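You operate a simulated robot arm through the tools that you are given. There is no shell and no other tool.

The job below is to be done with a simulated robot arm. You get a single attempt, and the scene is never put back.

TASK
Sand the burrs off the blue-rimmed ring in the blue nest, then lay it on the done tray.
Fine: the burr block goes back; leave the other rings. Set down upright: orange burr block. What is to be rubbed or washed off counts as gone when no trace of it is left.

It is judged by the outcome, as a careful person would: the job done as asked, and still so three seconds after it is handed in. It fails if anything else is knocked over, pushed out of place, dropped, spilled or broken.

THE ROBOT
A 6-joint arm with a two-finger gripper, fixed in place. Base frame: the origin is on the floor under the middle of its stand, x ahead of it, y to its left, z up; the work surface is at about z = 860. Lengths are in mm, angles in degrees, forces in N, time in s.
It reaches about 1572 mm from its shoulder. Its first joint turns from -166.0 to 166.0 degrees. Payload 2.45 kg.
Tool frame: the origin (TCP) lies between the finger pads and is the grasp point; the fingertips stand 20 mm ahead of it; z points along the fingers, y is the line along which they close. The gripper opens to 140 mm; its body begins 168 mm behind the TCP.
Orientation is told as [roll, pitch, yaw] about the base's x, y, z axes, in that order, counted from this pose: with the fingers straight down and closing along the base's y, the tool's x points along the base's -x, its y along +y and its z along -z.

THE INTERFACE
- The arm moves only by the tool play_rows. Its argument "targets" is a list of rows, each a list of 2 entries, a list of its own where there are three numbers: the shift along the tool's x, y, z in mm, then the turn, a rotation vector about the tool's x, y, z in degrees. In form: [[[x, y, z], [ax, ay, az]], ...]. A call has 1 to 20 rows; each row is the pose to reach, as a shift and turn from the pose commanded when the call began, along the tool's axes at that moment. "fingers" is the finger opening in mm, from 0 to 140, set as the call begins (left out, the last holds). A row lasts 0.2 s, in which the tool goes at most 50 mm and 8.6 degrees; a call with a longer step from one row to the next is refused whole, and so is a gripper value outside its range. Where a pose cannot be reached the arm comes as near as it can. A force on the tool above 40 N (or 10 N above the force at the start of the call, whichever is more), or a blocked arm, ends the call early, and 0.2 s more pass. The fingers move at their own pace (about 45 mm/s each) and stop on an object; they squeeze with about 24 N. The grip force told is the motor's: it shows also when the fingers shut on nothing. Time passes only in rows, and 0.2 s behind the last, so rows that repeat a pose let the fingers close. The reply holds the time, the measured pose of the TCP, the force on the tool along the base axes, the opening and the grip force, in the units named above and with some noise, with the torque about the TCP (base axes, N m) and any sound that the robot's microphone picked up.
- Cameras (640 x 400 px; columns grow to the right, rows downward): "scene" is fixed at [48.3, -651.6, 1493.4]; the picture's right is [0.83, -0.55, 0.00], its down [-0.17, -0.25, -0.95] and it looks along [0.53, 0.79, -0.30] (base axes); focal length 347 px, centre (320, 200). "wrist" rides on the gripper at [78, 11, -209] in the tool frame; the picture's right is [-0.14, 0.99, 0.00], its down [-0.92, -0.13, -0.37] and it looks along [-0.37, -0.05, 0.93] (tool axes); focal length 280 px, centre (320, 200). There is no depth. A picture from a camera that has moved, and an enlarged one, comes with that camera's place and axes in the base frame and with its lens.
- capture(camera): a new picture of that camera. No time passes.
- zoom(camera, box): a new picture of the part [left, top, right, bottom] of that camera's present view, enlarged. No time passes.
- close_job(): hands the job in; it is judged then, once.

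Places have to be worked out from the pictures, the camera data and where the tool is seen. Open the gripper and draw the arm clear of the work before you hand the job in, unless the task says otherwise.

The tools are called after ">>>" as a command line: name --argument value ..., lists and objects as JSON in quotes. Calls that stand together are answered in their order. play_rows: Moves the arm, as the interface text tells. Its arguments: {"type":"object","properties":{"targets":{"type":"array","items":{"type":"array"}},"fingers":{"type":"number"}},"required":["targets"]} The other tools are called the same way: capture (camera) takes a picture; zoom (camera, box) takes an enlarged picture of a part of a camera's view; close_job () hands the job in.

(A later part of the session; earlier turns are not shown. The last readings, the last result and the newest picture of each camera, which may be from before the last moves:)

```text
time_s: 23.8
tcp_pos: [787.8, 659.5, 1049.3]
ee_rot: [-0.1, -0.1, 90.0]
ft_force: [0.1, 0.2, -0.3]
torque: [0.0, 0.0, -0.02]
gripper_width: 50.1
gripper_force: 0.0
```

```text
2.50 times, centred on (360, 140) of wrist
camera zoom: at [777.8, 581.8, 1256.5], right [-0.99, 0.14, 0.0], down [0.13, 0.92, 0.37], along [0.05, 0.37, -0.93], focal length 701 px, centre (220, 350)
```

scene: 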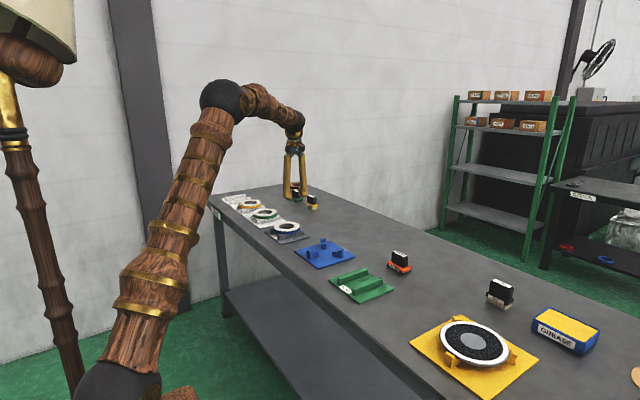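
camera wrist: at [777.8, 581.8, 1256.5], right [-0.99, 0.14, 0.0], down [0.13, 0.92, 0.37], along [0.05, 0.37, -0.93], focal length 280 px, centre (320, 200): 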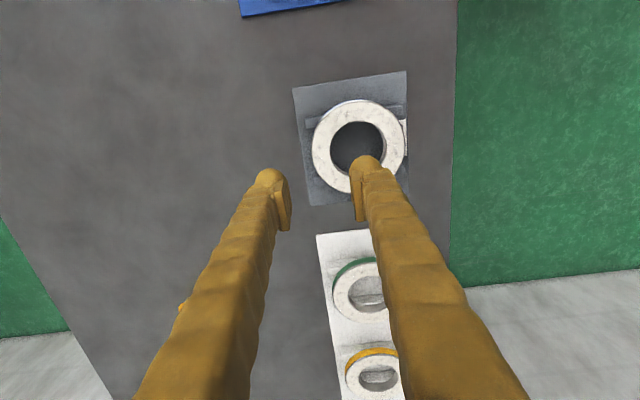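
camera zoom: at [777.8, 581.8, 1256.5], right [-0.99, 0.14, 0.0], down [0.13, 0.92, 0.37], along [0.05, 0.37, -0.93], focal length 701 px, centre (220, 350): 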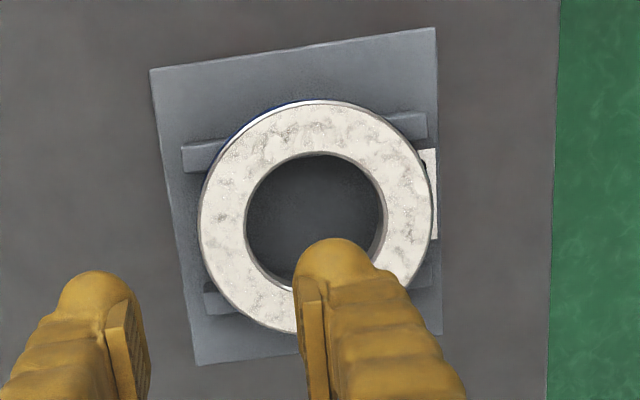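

The ring is at about (739.5, 661). I go to just above its +x band at z ≈ 955 and look again before entering the hole.

>>> play_rows --targets '[[[-0.3, 2, 30], [0, 0, 0]], [[-0.6, 4, 60], [0, 0, 0]], [[-0.9, 4.8, 85], [0, 0, 0]], [[-0.9, 4.8, 95], [0, 0, 0]], [[-0.9, 4.8, 95], [0, 0, 0]]]'

>>> capture --camera "wrist"

>>> zoom --camera "scene" --box '[260, 185, 330, 245]'

```text
time_s: 25.0
tcp_pos: [783.9, 659.4, 952.1]
ee_rot: [-0.1, 0.0, 90.0]
ft_force: [-1.2, 0.0, -1.0]
torque: [0.01, 0.0, 0.01]
gripper_width: 49.9
gripper_force: 0.0
```

```text
taken
camera wrist: at [773.0, 582.0, 1160.8], right [-0.99, 0.14, 0.0], down [0.13, 0.92, 0.37], along [0.05, 0.37, -0.93], focal length 280 px, centre (320, 200)
```

wrist: 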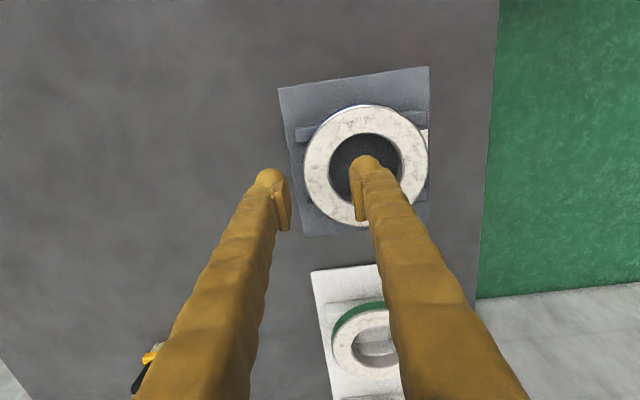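

```text
6.67 times, centred on (295, 215) of scene
camera zoom: at [48.3, -651.6, 1493.4], right [0.83, -0.55, 0.0], down [-0.17, -0.25, -0.95], along [0.53, 0.79, -0.3], focal length 2315 px, centre (487, 100)
```

zoom: 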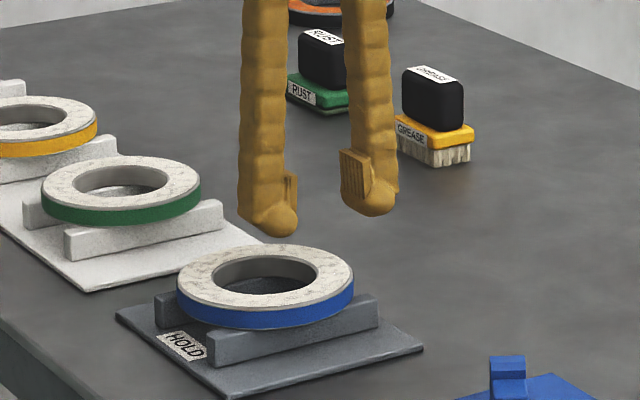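

The inner finger is over the hole and the outer one outside the rim, with ~10 mm clearance each side. I descend to the ring's mid-height (z ≈ 892).

>>> play_rows --targets '[[[0.5, 0.7, 15], [0, 0, 0]], [[0.5, 0.7, 30], [0, 0, 0]], [[0.5, 0.7, 42], [0, 0, 0]], [[0.5, 0.7, 52], [0, 0, 0]], [[0.5, 0.7, 58], [0, 0, 0]], [[0.5, 0.7, 62], [0, 0, 0]], [[0.5, 0.7, 62], [0, 0, 0]]]'

>>> capture --camera "wrist"

>>> zoom --camera "scene" --box '[260, 195, 330, 250]'

```text
time_s: 26.6
tcp_pos: [782.1, 660.6, 892.4]
ee_rot: [-0.1, 0.0, 90.0]
ft_force: [0.9, 1.0, -0.8]
torque: [-0.01, 0.06, 0.0]
gripper_width: 50.3
gripper_force: 0.1
```

```text
taken
camera wrist: at [771.5, 582.2, 1099.5], right [-0.99, 0.14, 0.0], down [0.13, 0.92, 0.37], along [0.05, 0.37, -0.93], focal length 280 px, centre (320, 200)
```

wrist: 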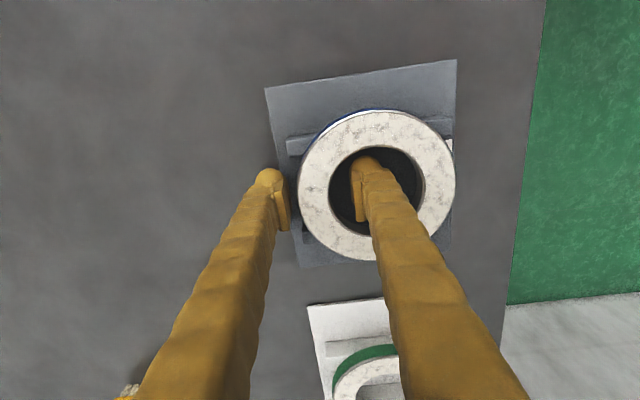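

```text
7.27 times, centred on (295, 222) of scene
camera zoom: at [48.3, -651.6, 1493.4], right [0.83, -0.55, 0.0], down [-0.17, -0.25, -0.95], along [0.53, 0.79, -0.3], focal length 2526 px, centre (502, 36)
```

zoom: 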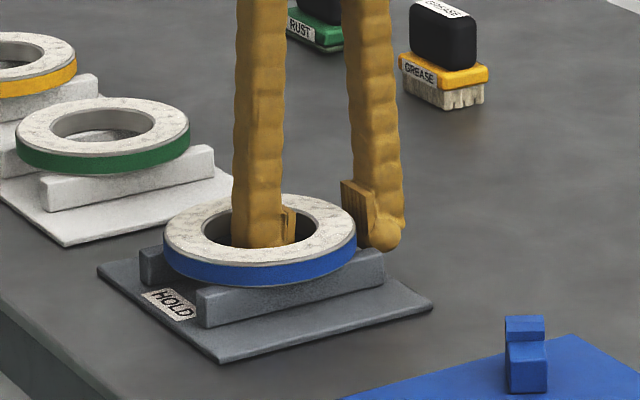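

Inner finger is inside the hole, outer finger outside the rim. I close on the band.

>>> play_rows --targets '[[[0, 0, 0], [0, 0, 0]], [[0, 0, 0], [0, 0, 0]], [[0, 0, 0], [0, 0, 0]], [[0, 0, 0], [0, 0, 0]], [[0, 0, 0], [0, 0, 0]]]' --fingers 10

>>> capture --camera "wrist"

>>> zoom --camera "scene" --box '[270, 205, 320, 245]'

```text
time_s: 27.8
tcp_pos: [782.5, 659.2, 891.2]
ee_rot: [-0.1, 0.0, 90.0]
ft_force: [2.8, -3.0, 0.0]
torque: [-0.09, 0.2, 0.19]
gripper_width: 29.7
gripper_force: 23.5
```

```text
taken
camera wrist: at [771.6, 582.1, 1099.7], right [-0.99, 0.14, 0.0], down [0.13, 0.92, 0.37], along [0.05, 0.37, -0.93], focal length 280 px, centre (320, 200)
```

wrist: 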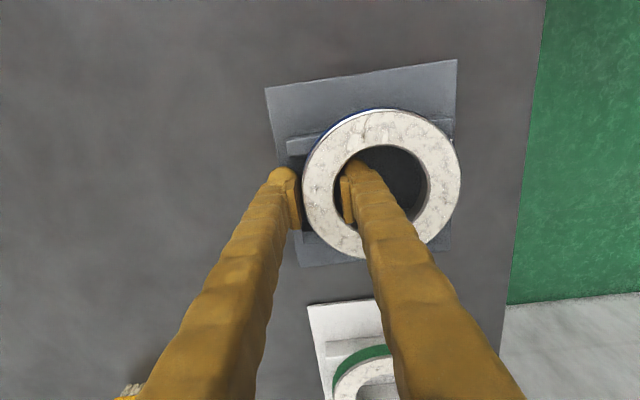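

```text
10.00 times, centred on (295, 225) of scene
camera zoom: at [48.3, -651.6, 1493.4], right [0.83, -0.55, 0.0], down [-0.17, -0.25, -0.95], along [0.53, 0.79, -0.3], focal length 3473 px, centre (570, -50)
```

zoom: 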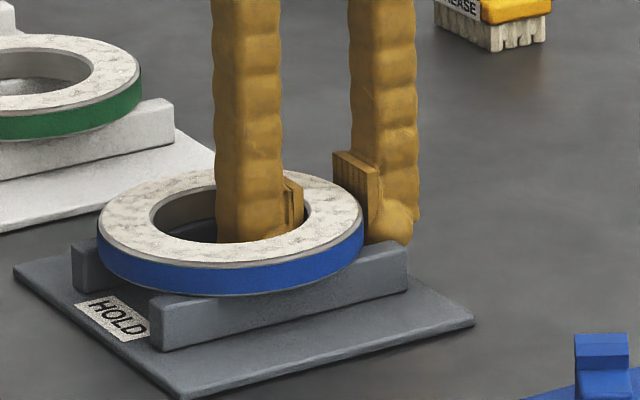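

Firm stop at 29.7 mm as predicted for the band. I lift 4 mm slowly and check for weight and sag.

>>> play_rows --targets '[[[0, 0, -0.5], [0, 0, 0]], [[0, 0, -1], [0, 0, 0]], [[0, 0, -1.7], [0, 0, 0]], [[0, 0, -2.5], [0, 0, 0]], [[0, 0, -3.3], [0, 0, 0]], [[0, 0, -4], [0, 0, 0]], [[0, 0, -4], [0, 0, 0]], [[0, 0, -4], [0, 0, 0]]]'

>>> capture --camera "wrist"

>>> zoom --camera "scene" --box '[270, 205, 320, 245]'

```text
time_s: 29.6
tcp_pos: [782.2, 659.7, 895.3]
ee_rot: [0.1, 0.0, 90.0]
ft_force: [0.3, -0.2, -8.2]
torque: [-0.01, -0.42, -0.01]
gripper_width: 29.6
gripper_force: 24.0
```

```text
taken
camera wrist: at [772.4, 582.0, 1103.2], right [-0.99, 0.14, 0.0], down [0.13, 0.92, 0.37], along [0.05, 0.37, -0.93], focal length 280 px, centre (320, 200)
```

wrist: 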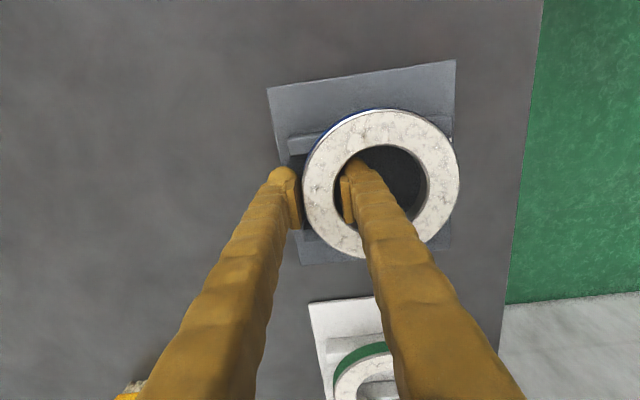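

```text
10.00 times, centred on (295, 225) of scene
camera zoom: at [48.3, -651.6, 1493.4], right [0.83, -0.55, 0.0], down [-0.17, -0.25, -0.95], along [0.53, 0.79, -0.3], focal length 3473 px, centre (570, -50)
```

zoom: 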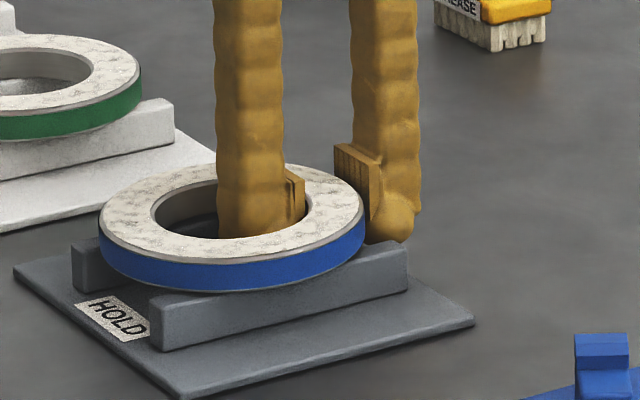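

Full weight (8.2 N) and the expected 0.42 N·m moment are carried with no width change; the ring only sagged about 1°. I lift a further 10 mm gently to confirm.

>>> play_rows --targets '[[[0, 0, -0.7], [0, 0, 0]], [[0, 0, -1.6], [0, 0, 0]], [[0, 0, -2.8], [0, 0, 0]], [[0, 0, -4.2], [0, 0, 0]], [[0, 0, -5.7], [0, 0, 0]], [[0, 0, -7.2], [0, 0, 0]], [[0, 0, -8.5], [0, 0, 0]], [[0, 0, -9.5], [0, 0, 0]], [[0, 0, -10], [0, 0, 0]], [[0, 0, -10], [0, 0, 0]]]'

>>> capture --camera "wrist"

>>> zoom --camera "scene" --box '[270, 205, 320, 245]'

```text
time_s: 31.8
tcp_pos: [783.2, 661.1, 907.1]
ee_rot: [-0.1, 0.0, 90.0]
ft_force: [0.3, -0.3, -8.7]
torque: [0.03, -0.39, -0.01]
gripper_width: 29.6
gripper_force: 23.6
```

```text
taken
camera wrist: at [772.2, 582.3, 1113.7], right [-0.99, 0.14, 0.0], down [0.13, 0.92, 0.37], along [0.05, 0.37, -0.93], focal length 280 px, centre (320, 200)
```

wrist: 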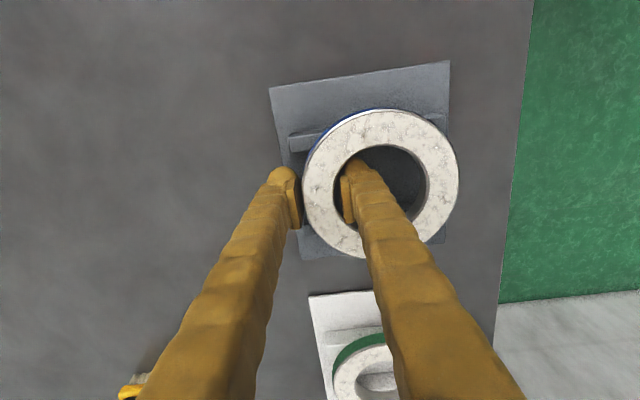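

```text
10.00 times, centred on (295, 225) of scene
camera zoom: at [48.3, -651.6, 1493.4], right [0.83, -0.55, 0.0], down [-0.17, -0.25, -0.95], along [0.53, 0.79, -0.3], focal length 3473 px, centre (570, -50)
```

zoom: 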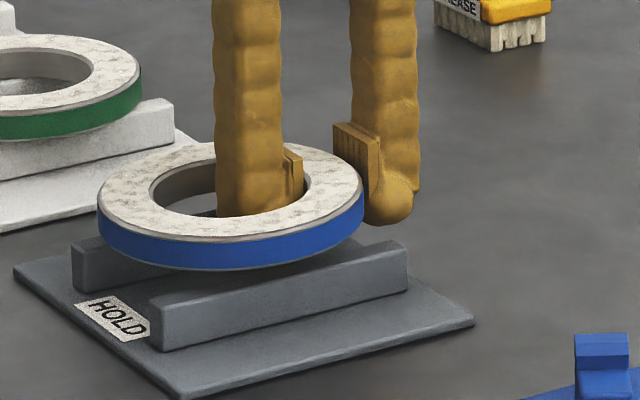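

The band grip carries the ring steadily and level. I continue lifting smoothly to about z = 955.

>>> play_rows --targets '[[[0, 0, -1], [0, 0, 0]], [[0, 0, -2.5], [0, 0, 0]], [[0, 0, -4.5], [0, 0, 0]], [[0, 0, -7], [0, 0, 0]], [[0, 0, -10], [0, 0, 0]], [[0, 0, -13.5], [0, 0, 0]], [[0, 0, -17], [0, 0, 0]], [[0, 0, -21], [0, 0, 0]], [[0, 0, -25], [0, 0, 0]], [[0, 0, -29], [0, 0, 0]], [[0, 0, -33], [0, 0, 0]], [[0, 0, -37], [0, 0, 0]], [[0, 0, -40.5], [0, 0, 0]], [[0, 0, -43.5], [0, 0, 0]], [[0, 0, -46], [0, 0, 0]], [[0, 0, -48], [0, 0, 0]], [[0, 0, -49], [0, 0, 0]], [[0, 0, -49], [0, 0, 0]]]'

>>> capture --camera "wrist"

>>> zoom --camera "scene" --box '[265, 190, 335, 245]'

```text
time_s: 35.6
tcp_pos: [783.0, 659.5, 953.2]
ee_rot: [0.1, 0.0, 90.0]
ft_force: [-0.6, -0.1, -8.6]
torque: [-0.01, -0.43, 0.0]
gripper_width: 29.9
gripper_force: 24.5
```

```text
taken
camera wrist: at [772.5, 582.2, 1162.7], right [-0.99, 0.14, 0.0], down [0.13, 0.92, 0.37], along [0.05, 0.36, -0.93], focal length 280 px, centre (320, 200)
```

wrist: 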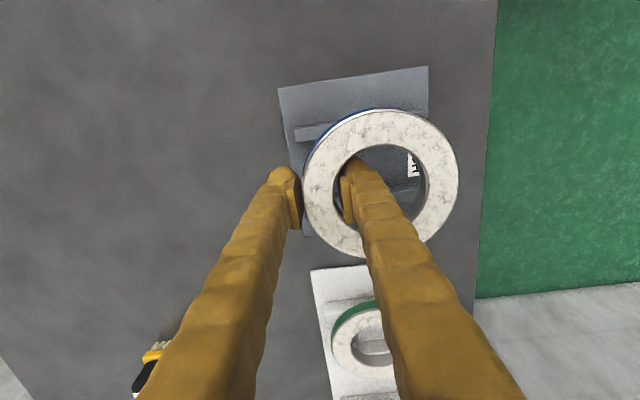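

```text
7.27 times, centred on (300, 218) of scene
camera zoom: at [48.3, -651.6, 1493.4], right [0.83, -0.55, 0.0], down [-0.17, -0.25, -0.95], along [0.53, 0.79, -0.3], focal length 2526 px, centre (466, 73)
```

zoom: 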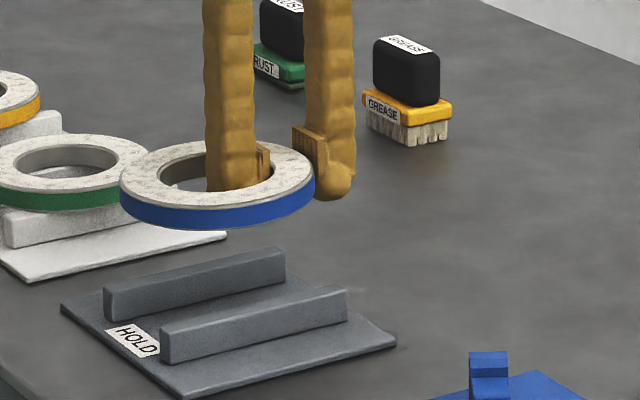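

Held securely at 955. I carry the ring slowly toward the nest, stopping short so the wrist camera can measure the nest.

>>> play_rows --targets '[[[1.5, 0, 0], [0, 0, 0]], [[4.5, 0, 0], [0, 0, 0]], [[9, 0, 0], [0, 0, 0]], [[15, 0, 0], [0, 0, 0]], [[23, 0, 0], [0, 0, 0]], [[33, 0, 0], [0, 0, 0]], [[44, 0, 0], [0, 0, 0]], [[55, 0, 0], [0, 0, 0]], [[66, 0, 0], [0, 0, 0]], [[77, 0, 0], [0, 0, 0]], [[88, 0, 0], [0, 0, 0]], [[98, 0, 0], [0, 0, 0]], [[107, 0, 0], [0, 0, 0]], [[114, 0, 0], [0, 0, 0]], [[120, 0, 0], [0, 0, 0]], [[124, 0, 0], [0, 0, 0]], [[127, 0, 0], [0, 0, 0]], [[129, 0, 0], [0, 0, 0]], [[130, 0, 0], [0, 0, 0]], [[130, 0, 0], [0, 0, 0]]]'

>>> capture --camera "wrist"

>>> zoom --camera "wrist" --box '[220, 0, 460, 150]'

```text
time_s: 39.8
tcp_pos: [783.3, 529.9, 954.6]
ee_rot: [0.0, 0.0, 90.0]
ft_force: [-0.5, 0.6, -9.3]
torque: [0.04, -0.44, 0.0]
gripper_width: 29.7
gripper_force: 24.8
```

```text
taken
camera wrist: at [772.4, 452.4, 1162.7], right [-0.99, 0.14, 0.0], down [0.13, 0.92, 0.37], along [0.05, 0.37, -0.93], focal length 280 px, centre (320, 200)
```

wrist: 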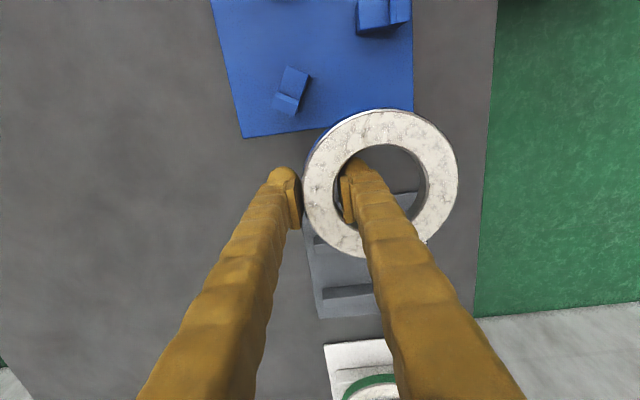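

```text
2.67 times, centred on (340, 75) of wrist
camera zoom: at [772.4, 452.4, 1162.7], right [-0.99, 0.14, 0.0], down [0.13, 0.92, 0.37], along [0.05, 0.37, -0.93], focal length 748 px, centre (267, 533)
```

zoom: 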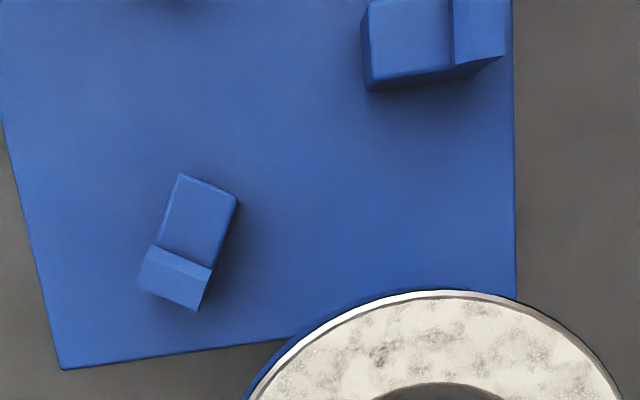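

From this view the nest centre comes out at (770.0, 398.7) with lip radius ≈ 63.8 (ring radius ≈ 60), and the ring centre hangs 47 mm to −x of the TCP. I carry it over the nest.

>>> play_rows --targets '[[[1.5, -0.4, 0], [0, 0, 0]], [[4.5, -1.2, 0], [0, 0, 0]], [[9, -2.4, 0], [0, 0, 0]], [[15, -4, 0], [0, 0, 0]], [[23, -6, 0], [0, 0, 0]], [[33, -8.6, 0], [0, 0, 0]], [[44, -11.5, 0], [0, 0, 0]], [[55, -14.3, 0], [0, 0, 0]], [[66, -17.2, 0], [0, 0, 0]], [[77, -20, 0], [0, 0, 0]], [[88, -22.9, 0], [0, 0, 0]], [[98, -25.5, 0], [0, 0, 0]], [[107, -27.8, 0], [0, 0, 0]], [[114.5, -29.8, 0], [0, 0, 0]], [[121, -31.4, 0], [0, 0, 0]], [[126, -32.7, 0], [0, 0, 0]], [[129.5, -33.6, 0], [0, 0, 0]], [[131.7, -34.2, 0], [0, 0, 0]], [[131.7, -34.2, 0], [0, 0, 0]], [[131.7, -34.2, 0], [0, 0, 0]]]'

>>> capture --camera "wrist"

>>> zoom --camera "wrist" --box '[280, 70, 480, 270]'

>>> zoom --camera "scene" --box '[285, 210, 365, 275]'

```text
time_s: 44.0
tcp_pos: [816.6, 398.5, 955.1]
ee_rot: [0.0, 0.0, 90.0]
ft_force: [0.6, 0.7, -8.5]
torque: [0.07, -0.36, 0.02]
gripper_width: 29.9
gripper_force: 24.1
```

```text
taken
camera wrist: at [806.7, 321.1, 1162.1], right [-0.99, 0.14, 0.0], down [0.13, 0.92, 0.37], along [0.05, 0.37, -0.93], focal length 280 px, centre (320, 200)
```

wrist: 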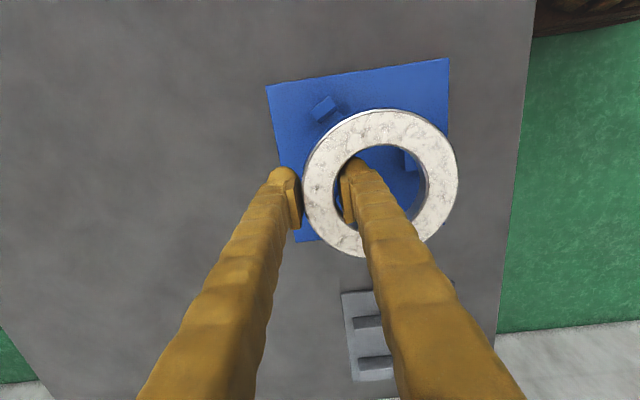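

```text
2.00 times, centred on (380, 170) of wrist
camera zoom: at [806.7, 321.1, 1162.1], right [-0.99, 0.14, 0.0], down [0.13, 0.92, 0.37], along [0.05, 0.37, -0.93], focal length 561 px, centre (200, 260)
```

zoom: 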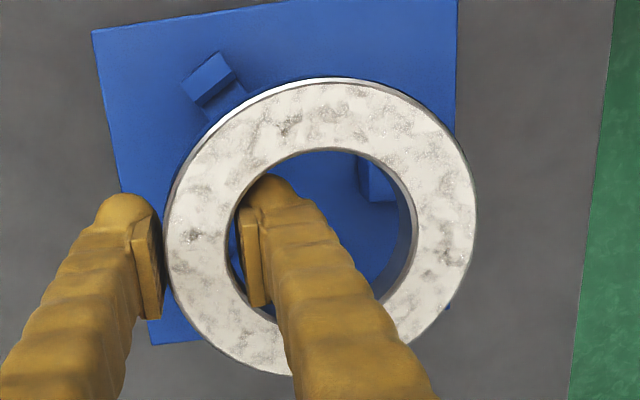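

```text
6.15 times, centred on (325, 242) of scene
camera zoom: at [48.3, -651.6, 1493.4], right [0.83, -0.55, 0.0], down [-0.17, -0.25, -0.95], along [0.53, 0.79, -0.3], focal length 2137 px, centre (289, -62)
```

zoom: 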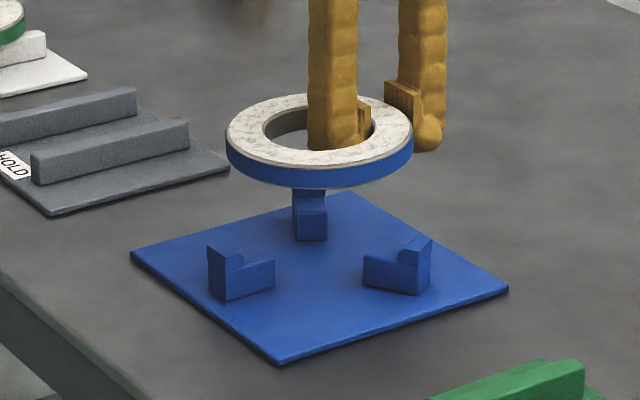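

I check the alignment more closely in the scene view before lowering.

>>> zoom --camera "scene" --box '[300, 220, 360, 260]'

>>> zoom --camera "scene" --box '[300, 248, 360, 288]'

```text
10.00 times, centred on (330, 240) of scene
camera zoom: at [48.3, -651.6, 1493.4], right [0.83, -0.55, 0.0], down [-0.17, -0.25, -0.95], along [0.53, 0.79, -0.3], focal length 3473 px, centre (220, -200)
```

zoom: 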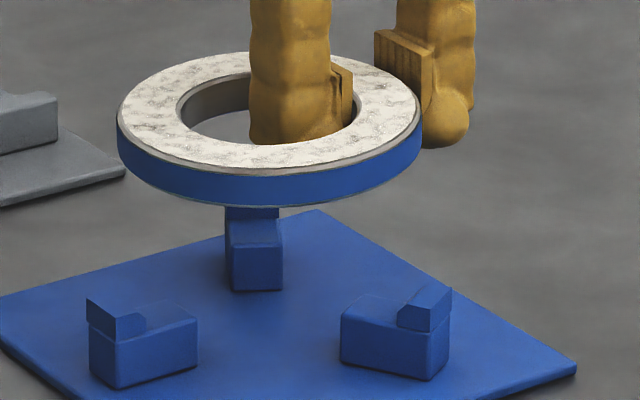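

```text
10.00 times, centred on (330, 268) of scene
camera zoom: at [48.3, -651.6, 1493.4], right [0.83, -0.55, 0.0], down [-0.17, -0.25, -0.95], along [0.53, 0.79, -0.3], focal length 3473 px, centre (220, -480)
```

zoom: 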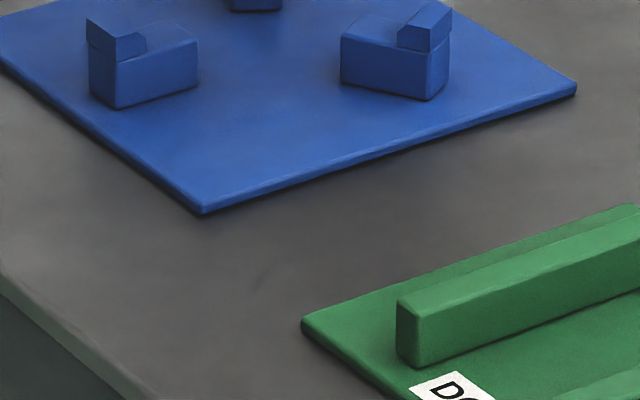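

Ring and nest line up to within about 2 mm; I nudge 1.2 mm toward −x and lower to just above the lips.

>>> play_rows --targets '[[[0, 0.4, 1.5], [0, 0, 0]], [[0, 0.8, 4], [0, 0, 0]], [[0, 1.2, 8], [0, 0, 0]], [[0, 1.2, 13], [0, 0, 0]], [[0, 1.2, 18], [0, 0, 0]], [[0, 1.2, 23], [0, 0, 0]], [[0, 1.2, 28], [0, 0, 0]], [[0, 1.2, 33], [0, 0, 0]], [[0, 1.2, 37], [0, 0, 0]], [[0, 1.2, 40.5], [0, 0, 0]], [[0, 1.2, 43], [0, 0, 0]], [[0, 1.2, 44.5], [0, 0, 0]], [[0, 1.2, 45], [0, 0, 0]], [[0, 1.2, 45], [0, 0, 0]]]'

>>> zoom --camera "scene" --box '[300, 230, 360, 270]'

>>> zoom --camera "wrist" --box '[280, 70, 480, 270]'

```text
time_s: 47.0
tcp_pos: [815.7, 397.8, 910.3]
ee_rot: [0.0, 0.0, 90.0]
ft_force: [0.1, -0.5, -8.4]
torque: [-0.04, -0.39, 0.01]
gripper_width: 29.8
gripper_force: 24.0
```

```text
10.00 times, centred on (330, 250) of scene
camera zoom: at [48.3, -651.6, 1493.4], right [0.83, -0.55, 0.0], down [-0.17, -0.25, -0.95], along [0.53, 0.79, -0.3], focal length 3473 px, centre (220, -300)
```

zoom: 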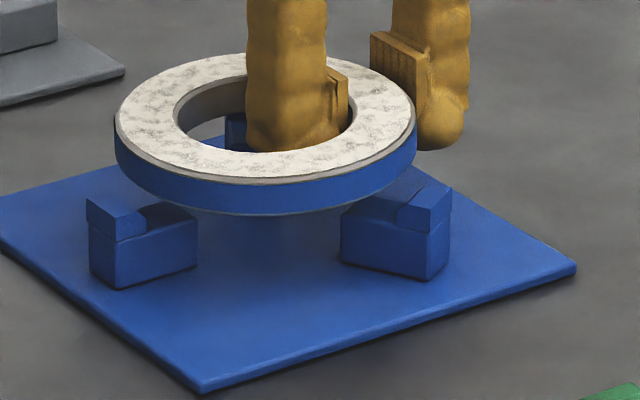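

```text
2.00 times, centred on (380, 170) of wrist
camera zoom: at [804.7, 320.4, 1117.9], right [-0.99, 0.14, 0.0], down [0.13, 0.92, 0.37], along [0.05, 0.37, -0.93], focal length 561 px, centre (200, 260)
```

zoom: 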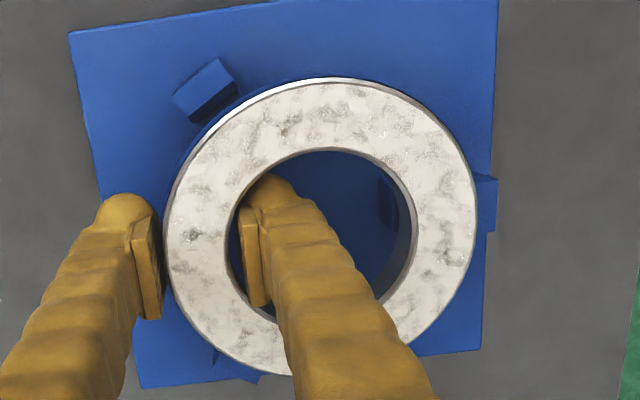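

In the wrist view the ring is centred within about 1–2 mm among the three lips. I nudge +0.8 mm in y, +0.4 mm in x and lower slowly.

>>> play_rows --targets '[[[-0.8, -0.4, 1], [0, 0, 0]], [[-0.8, -0.4, 2.5], [0, 0, 0]], [[-0.8, -0.4, 4], [0, 0, 0]], [[-0.8, -0.4, 5.5], [0, 0, 0]], [[-0.8, -0.4, 7], [0, 0, 0]], [[-0.8, -0.4, 8.5], [0, 0, 0]], [[-0.8, -0.4, 10], [0, 0, 0]], [[-0.8, -0.4, 11.5], [0, 0, 0]], [[-0.8, -0.4, 12.5], [0, 0, 0]], [[-0.8, -0.4, 12.5], [0, 0, 0]]]'

>>> zoom --camera "scene" --box '[300, 230, 360, 270]'

>>> zoom --camera "wrist" --box '[280, 70, 480, 270]'

```text
time_s: 49.2
tcp_pos: [815.8, 398.7, 897.0]
ee_rot: [-0.1, 0.0, 90.0]
ft_force: [-0.4, 0.1, -9.0]
torque: [0.0, -0.39, 0.02]
gripper_width: 29.9
gripper_force: 23.6
```

```text
10.00 times, centred on (330, 250) of scene
camera zoom: at [48.3, -651.6, 1493.4], right [0.83, -0.55, 0.0], down [-0.17, -0.25, -0.95], along [0.53, 0.79, -0.3], focal length 3473 px, centre (220, -300)
```

zoom: 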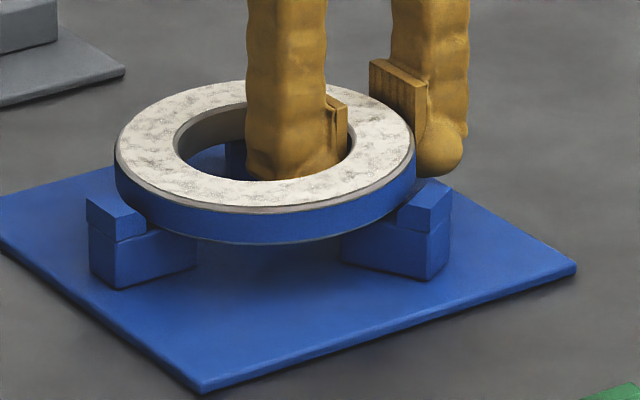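

```text
2.00 times, centred on (380, 170) of wrist
camera zoom: at [805.4, 321.7, 1105.0], right [-0.99, 0.14, 0.0], down [0.13, 0.92, 0.37], along [0.05, 0.37, -0.93], focal length 561 px, centre (200, 260)
```

zoom: 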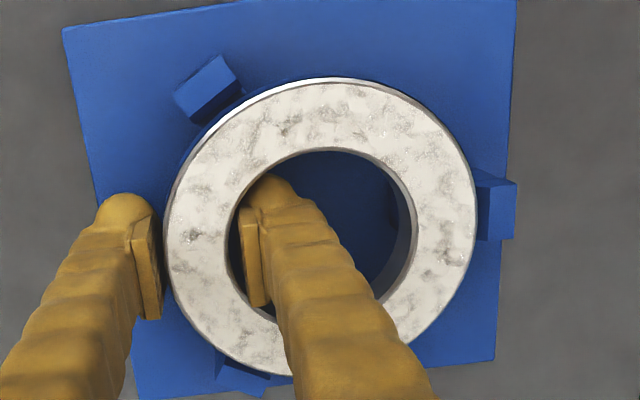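

The ring is down between the lips with no contact yet. I continue in small steps until it rests on the steps.

>>> play_rows --targets '[[[0, 0, 0.7], [0, 0, 0]], [[0, 0, 1.4], [0, 0, 0]], [[0, 0, 2.1], [0, 0, 0]], [[0, 0, 2.8], [0, 0, 0]], [[0, 0, 3.5], [0, 0, 0]], [[0, 0, 3.5], [0, 0, 0]]]'

>>> zoom --camera "scene" --box '[300, 230, 360, 270]'

```text
time_s: 50.6
tcp_pos: [816.4, 398.9, 893.9]
ee_rot: [0.0, 0.0, 90.0]
ft_force: [-1.5, 1.0, -4.5]
torque: [0.02, 0.05, -0.1]
gripper_width: 29.4
gripper_force: 24.3
```

```text
10.00 times, centred on (330, 250) of scene
camera zoom: at [48.3, -651.6, 1493.4], right [0.83, -0.55, 0.0], down [-0.17, -0.25, -0.95], along [0.53, 0.79, -0.3], focal length 3473 px, centre (220, -300)
```

zoom: 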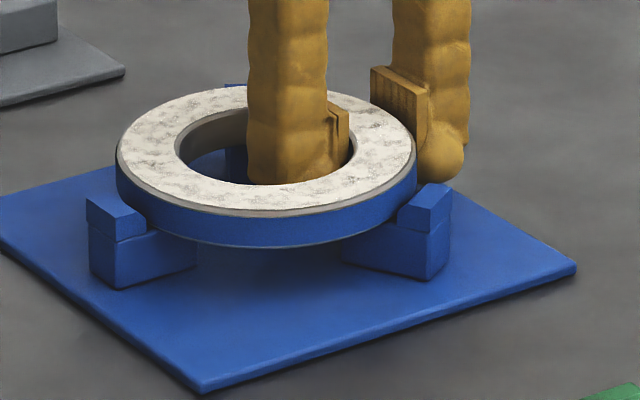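

Contact has begun (force −4.5 N, moment gone). A little further to seat the ring fully.

>>> play_rows --targets '[[[0, 0, 0.5], [0, 0, 0]], [[0, 0, 1.0], [0, 0, 0]], [[0, 0, 1.5], [0, 0, 0]], [[0, 0, 1.5], [0, 0, 0]]]'

>>> zoom --camera "scene" --box '[300, 230, 360, 270]'

>>> zoom --camera "wrist" --box '[280, 70, 480, 270]'

```text
time_s: 51.6
tcp_pos: [816.3, 397.8, 892.8]
ee_rot: [-0.1, -0.1, 90.0]
ft_force: [2.5, 1.9, -1.7]
torque: [-0.02, 0.32, -0.13]
gripper_width: 29.3
gripper_force: 23.8
```

```text
10.00 times, centred on (330, 250) of scene
camera zoom: at [48.3, -651.6, 1493.4], right [0.83, -0.55, 0.0], down [-0.17, -0.25, -0.95], along [0.53, 0.79, -0.3], focal length 3473 px, centre (220, -300)
```

zoom: 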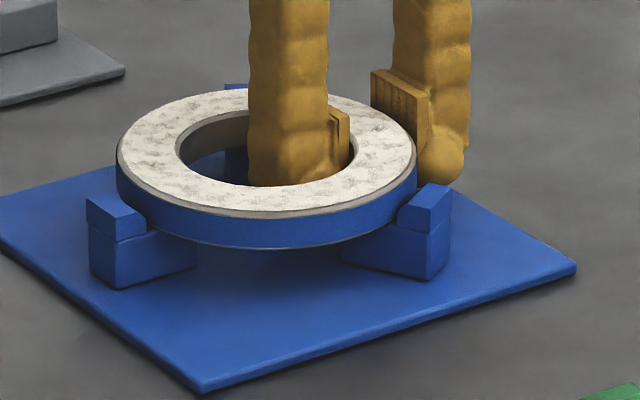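

```text
2.00 times, centred on (380, 170) of wrist
camera zoom: at [805.8, 320.9, 1100.5], right [-0.99, 0.14, 0.0], down [0.13, 0.92, 0.37], along [0.05, 0.37, -0.93], focal length 561 px, centre (200, 260)
```

zoom: 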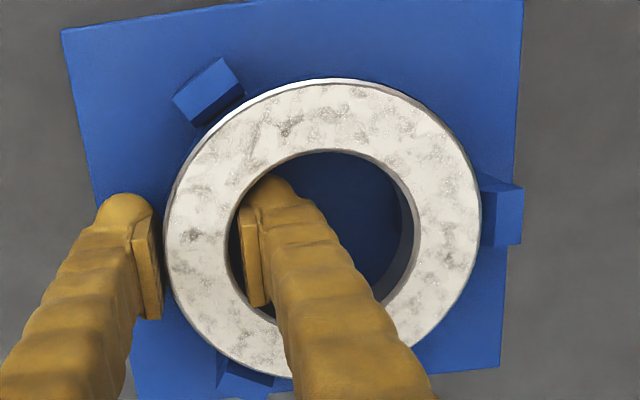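

Only the −x step carries the ring so far, so I lower another 1 mm and then open the fingers gently.

>>> play_rows --targets '[[[0, 0, 0.5], [0, 0, 0]], [[0, 0, 1.0], [0, 0, 0]], [[0, 0, 1.2], [0, 0, 0]], [[0, 0, 1.2], [0, 0, 0]]]'

>>> play_rows --targets '[[[0, 0, 0], [0, 0, 0]], [[0, 0, 0], [0, 0, 0]], [[0, 0, 0], [0, 0, 0]], [[0, 0, 0], [0, 0, 0]]]' --fingers 50

>>> zoom --camera "scene" --box '[300, 230, 360, 270]'

>>> zoom --camera "wrist" --box '[280, 70, 480, 270]'

```text
time_s: 52.6
tcp_pos: [817.1, 399.0, 892.5]
ee_rot: [-0.1, 0.0, 90.1]
ft_force: [-2.7, -3.0, 18.9]
torque: [0.03, 0.05, 0.0]
gripper_width: 29.4
gripper_force: 23.5
```

```text
time_s: 53.6
tcp_pos: [816.3, 398.9, 890.9]
ee_rot: [0.0, -0.1, 90.0]
ft_force: [0.1, 1.0, 0.3]
torque: [-0.03, -0.01, 0.03]
gripper_width: 50.1
gripper_force: 0.0
```

```text
10.00 times, centred on (330, 250) of scene
camera zoom: at [48.3, -651.6, 1493.4], right [0.83, -0.55, 0.0], down [-0.17, -0.25, -0.95], along [0.53, 0.79, -0.3], focal length 3473 px, centre (220, -300)
```

zoom: 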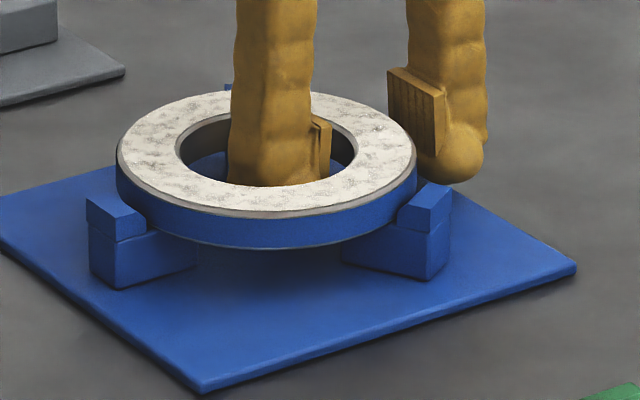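

```text
2.00 times, centred on (380, 170) of wrist
camera zoom: at [805.7, 321.0, 1099.1], right [-0.99, 0.14, 0.0], down [0.13, 0.92, 0.37], along [0.05, 0.37, -0.93], focal length 561 px, centre (200, 260)
```

zoom: 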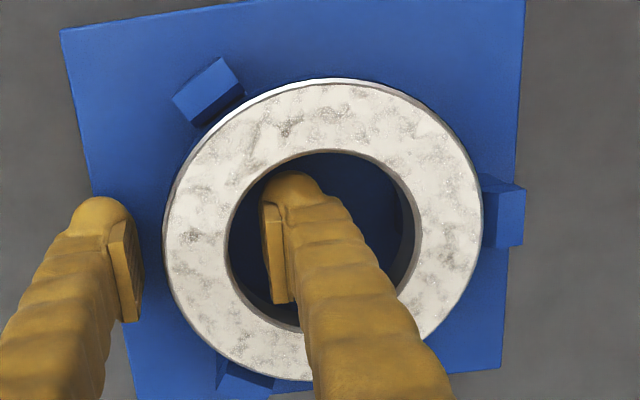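

The ring is seated in the nest with all contact forces gone. I rise straight up out of the hole and look at it from above.

>>> play_rows --targets '[[[0, 0, -10], [0, 0, 0]], [[0, 0, -25], [0, 0, 0]], [[0, 0, -45], [0, 0, 0]], [[0, 0, -70], [0, 0, 0]], [[0, 0, -100], [0, 0, 0]], [[0, 40, -110], [0, 0, 0]], [[0, 40, -110], [0, 0, 0]], [[0, 40, -110], [0, 0, 0]]]'

>>> capture --camera "wrist"

>>> zoom --camera "wrist" --box '[220, 60, 420, 220]'

>>> zoom --camera "scene" --box '[300, 230, 360, 270]'

```text
time_s: 55.4
tcp_pos: [776.4, 400.0, 998.8]
ee_rot: [-0.1, -0.1, 89.9]
ft_force: [-0.3, 0.2, 0.5]
torque: [-0.01, -0.03, 0.01]
gripper_width: 50.0
gripper_force: 0.1
```

```text
taken
camera wrist: at [766.2, 321.3, 1207.0], right [-0.99, 0.14, 0.0], down [0.13, 0.92, 0.37], along [0.05, 0.37, -0.93], focal length 280 px, centre (320, 200)
```

wrist: 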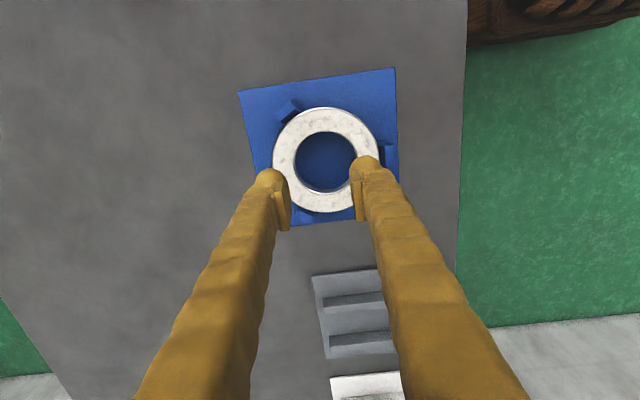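

```text
2.50 times, centred on (320, 140) of wrist
camera zoom: at [766.2, 321.3, 1207.0], right [-0.99, 0.14, 0.0], down [0.13, 0.92, 0.37], along [0.05, 0.37, -0.93], focal length 701 px, centre (320, 350)
```

zoom: 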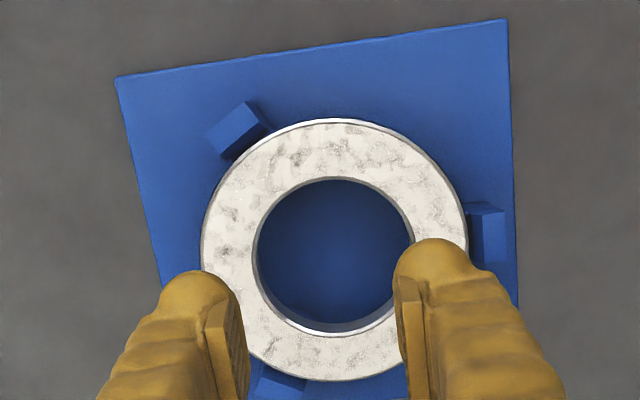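

```text
10.00 times, centred on (330, 250) of scene
camera zoom: at [48.3, -651.6, 1493.4], right [0.83, -0.55, 0.0], down [-0.17, -0.25, -0.95], along [0.53, 0.79, -0.3], focal length 3473 px, centre (220, -300)
```

zoom: 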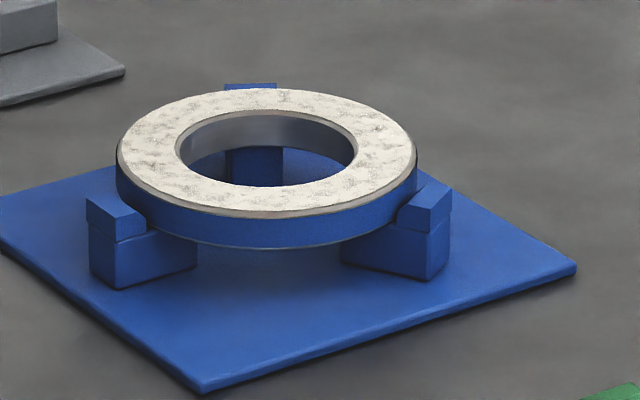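

The ring sits well in the nest, centre about (769.7, 399.5), its top clear of the lips. Now I go above the burr block to measure it in this orientation.

>>> play_rows --targets '[[[25, -15.9, 0], [0, 0, 0]], [[60, -38, 0], [0, 0, 0]], [[98, -62, 0], [0, 0, 0]], [[136, -87, 0], [0, 0, 0]], [[174, -111, 0], [0, 0, 0]], [[210, -134, 0], [0, 0, 0]], [[236, -150, 0], [0, 0, 0]], [[249, -158.8, 0], [0, 0, 0]], [[249, -158.8, 0], [0, 0, 0]], [[249, -158.8, 0], [0, 0, 0]]]' --fingers 70

>>> capture --camera "wrist"

>>> zoom --camera "wrist" --box '[240, 80, 400, 220]'

```text
time_s: 57.6
tcp_pos: [934.1, 149.3, 1002.6]
ee_rot: [0.0, 0.0, 90.1]
ft_force: [-1.0, 0.0, -0.2]
torque: [0.02, -0.02, 0.01]
gripper_width: 70.1
gripper_force: 0.2
```

```text
taken
camera wrist: at [923.9, 71.3, 1210.6], right [-0.99, 0.14, 0.0], down [0.13, 0.92, 0.37], along [0.05, 0.37, -0.93], focal length 280 px, centre (320, 200)
```

wrist: 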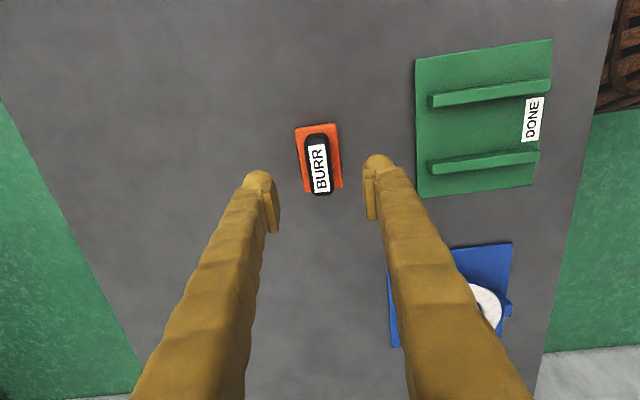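

```text
2.86 times, centred on (320, 150) of wrist
camera zoom: at [923.9, 71.3, 1210.6], right [-0.99, 0.14, 0.0], down [0.13, 0.92, 0.37], along [0.05, 0.37, -0.93], focal length 801 px, centre (320, 343)
```

zoom: 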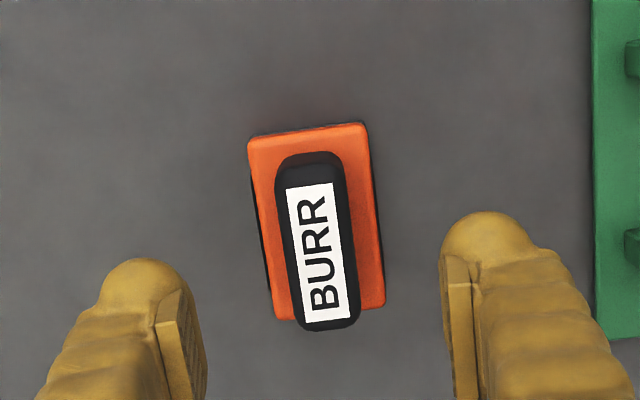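

The block's handle is centred at (935.5, 149.3), aligned with y and right between the fingers. I descend to grip the handle just above the orange base.

>>> play_rows --targets '[[[0.5, -0.5, 25], [0, 0, 0]], [[0.5, -0.5, 50], [0, 0, 0]], [[0.5, -0.5, 70], [0, 0, 0]], [[0.5, -0.5, 85], [0, 0, 0]], [[0.5, -0.5, 94], [0, 0, 0]], [[0.5, -0.5, 99], [0, 0, 0]], [[0.5, -0.5, 99], [0, 0, 0]]]'

>>> capture --camera "wrist"

>>> zoom --camera "scene" --box '[370, 235, 430, 280]'

```text
time_s: 59.2
tcp_pos: [936.3, 150.4, 902.8]
ee_rot: [0.0, 0.0, 90.0]
ft_force: [0.4, 0.1, 0.4]
torque: [-0.02, 0.01, 0.02]
gripper_width: 70.1
gripper_force: 0.0
```

```text
taken
camera wrist: at [924.8, 72.5, 1110.4], right [-0.99, 0.14, 0.0], down [0.13, 0.92, 0.37], along [0.05, 0.37, -0.93], focal length 280 px, centre (320, 200)
```

wrist: 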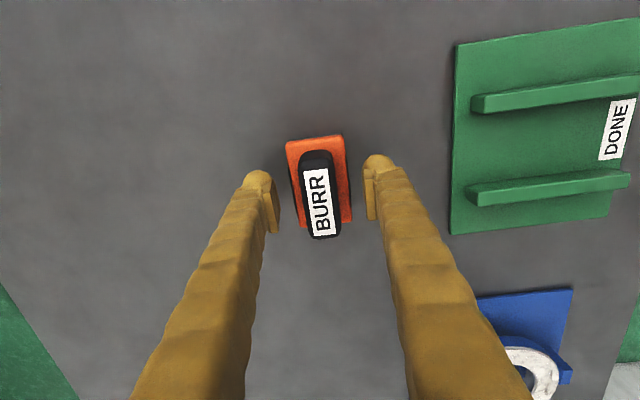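

```text
8.89 times, centred on (400, 258) of scene
camera zoom: at [48.3, -651.6, 1493.4], right [0.83, -0.55, 0.0], down [-0.17, -0.25, -0.95], along [0.53, 0.79, -0.3], focal length 3087 px, centre (-391, -311)
```

zoom: 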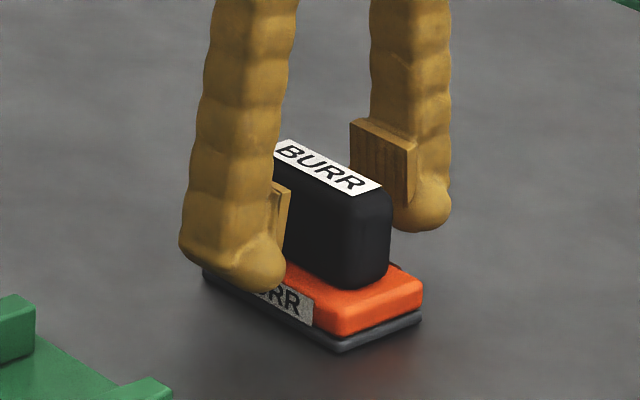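

Both pads straddle the handle, tips just clear of the base. I close on the handle.

>>> play_rows --targets '[[[0, 0, 0], [0, 0, 0]], [[0, 0, 0], [0, 0, 0]], [[0, 0, 0], [0, 0, 0]], [[0, 0, 0], [0, 0, 0]], [[0, 0, 0], [0, 0, 0]]]' --fingers 5

>>> capture --camera "wrist"

>>> zoom --camera "scene" --box '[370, 235, 430, 280]'

```text
time_s: 60.4
tcp_pos: [934.5, 151.0, 902.0]
ee_rot: [0.0, 0.0, 90.0]
ft_force: [0.5, -0.3, 0.8]
torque: [0.0, -0.02, 0.03]
gripper_width: 25.9
gripper_force: 23.8
```

```text
taken
camera wrist: at [924.8, 72.5, 1110.3], right [-0.99, 0.14, 0.0], down [0.13, 0.92, 0.37], along [0.05, 0.37, -0.93], focal length 280 px, centre (320, 200)
```

wrist: 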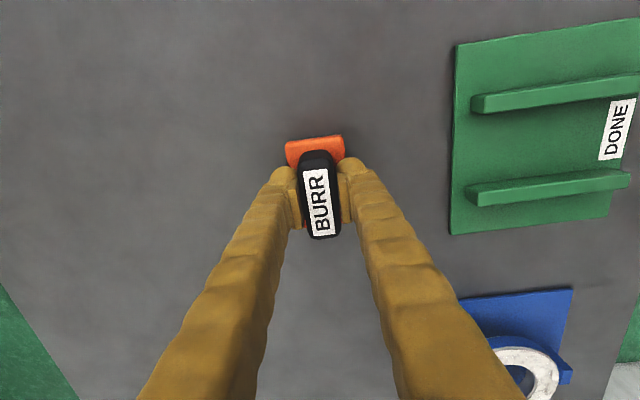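

```text
8.89 times, centred on (400, 258) of scene
camera zoom: at [48.3, -651.6, 1493.4], right [0.83, -0.55, 0.0], down [-0.17, -0.25, -0.95], along [0.53, 0.79, -0.3], focal length 3087 px, centre (-391, -311)
```

zoom: 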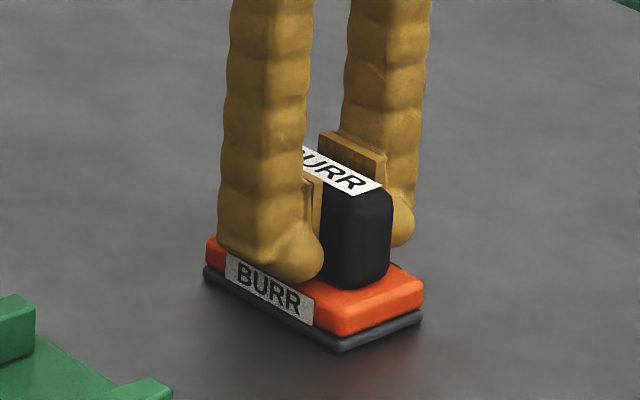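

Handle gripped at 25.9 mm; block home corresponds to TCP (935.5, 149.6, 902.7). I lift it and check the load.

>>> play_rows --targets '[[[0, 0, -1], [0, 0, 0]], [[0, 0, -3], [0, 0, 0]], [[0, 0, -7], [0, 0, 0]], [[0, 0, -13], [0, 0, 0]], [[0, 0, -21], [0, 0, 0]], [[0, 0, -31], [0, 0, 0]], [[0, 0, -43], [0, 0, 0]], [[0, 0, -55], [0, 0, 0]], [[0, 0, -66], [0, 0, 0]], [[0, 0, -75], [0, 0, 0]], [[0, 0, -80], [0, 0, 0]], [[0, 0, -80], [0, 0, 0]]]'

>>> capture --camera "wrist"

>>> zoom --camera "scene" --box '[360, 200, 440, 280]'

```text
time_s: 63.0
tcp_pos: [935.9, 150.3, 983.0]
ee_rot: [0.0, 0.1, 90.0]
ft_force: [0.0, 1.0, -1.7]
torque: [0.01, -0.01, 0.02]
gripper_width: 26.0
gripper_force: 23.7
```

```text
taken
camera wrist: at [924.7, 71.4, 1190.7], right [-0.99, 0.14, 0.0], down [0.13, 0.92, 0.37], along [0.05, 0.37, -0.93], focal length 280 px, centre (320, 200)
```

wrist: 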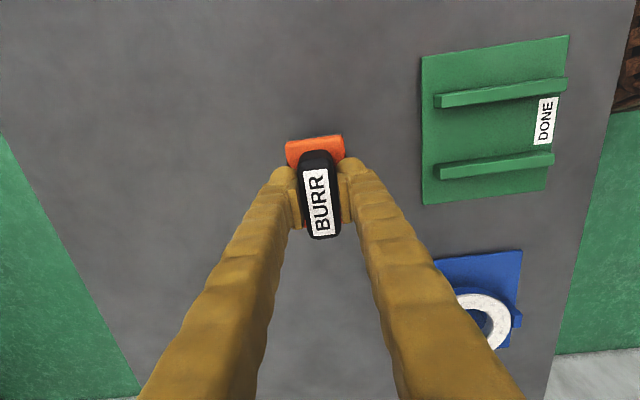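

```text
5.00 times, centred on (400, 240) of scene
camera zoom: at [48.3, -651.6, 1493.4], right [0.83, -0.55, 0.0], down [-0.17, -0.25, -0.95], along [0.53, 0.79, -0.3], focal length 1736 px, centre (-80, 0)
```

zoom: 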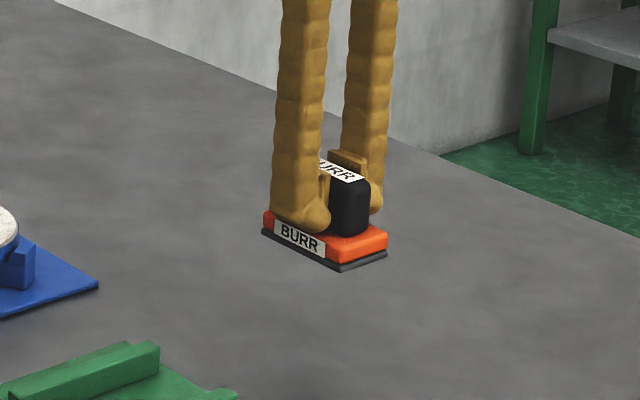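

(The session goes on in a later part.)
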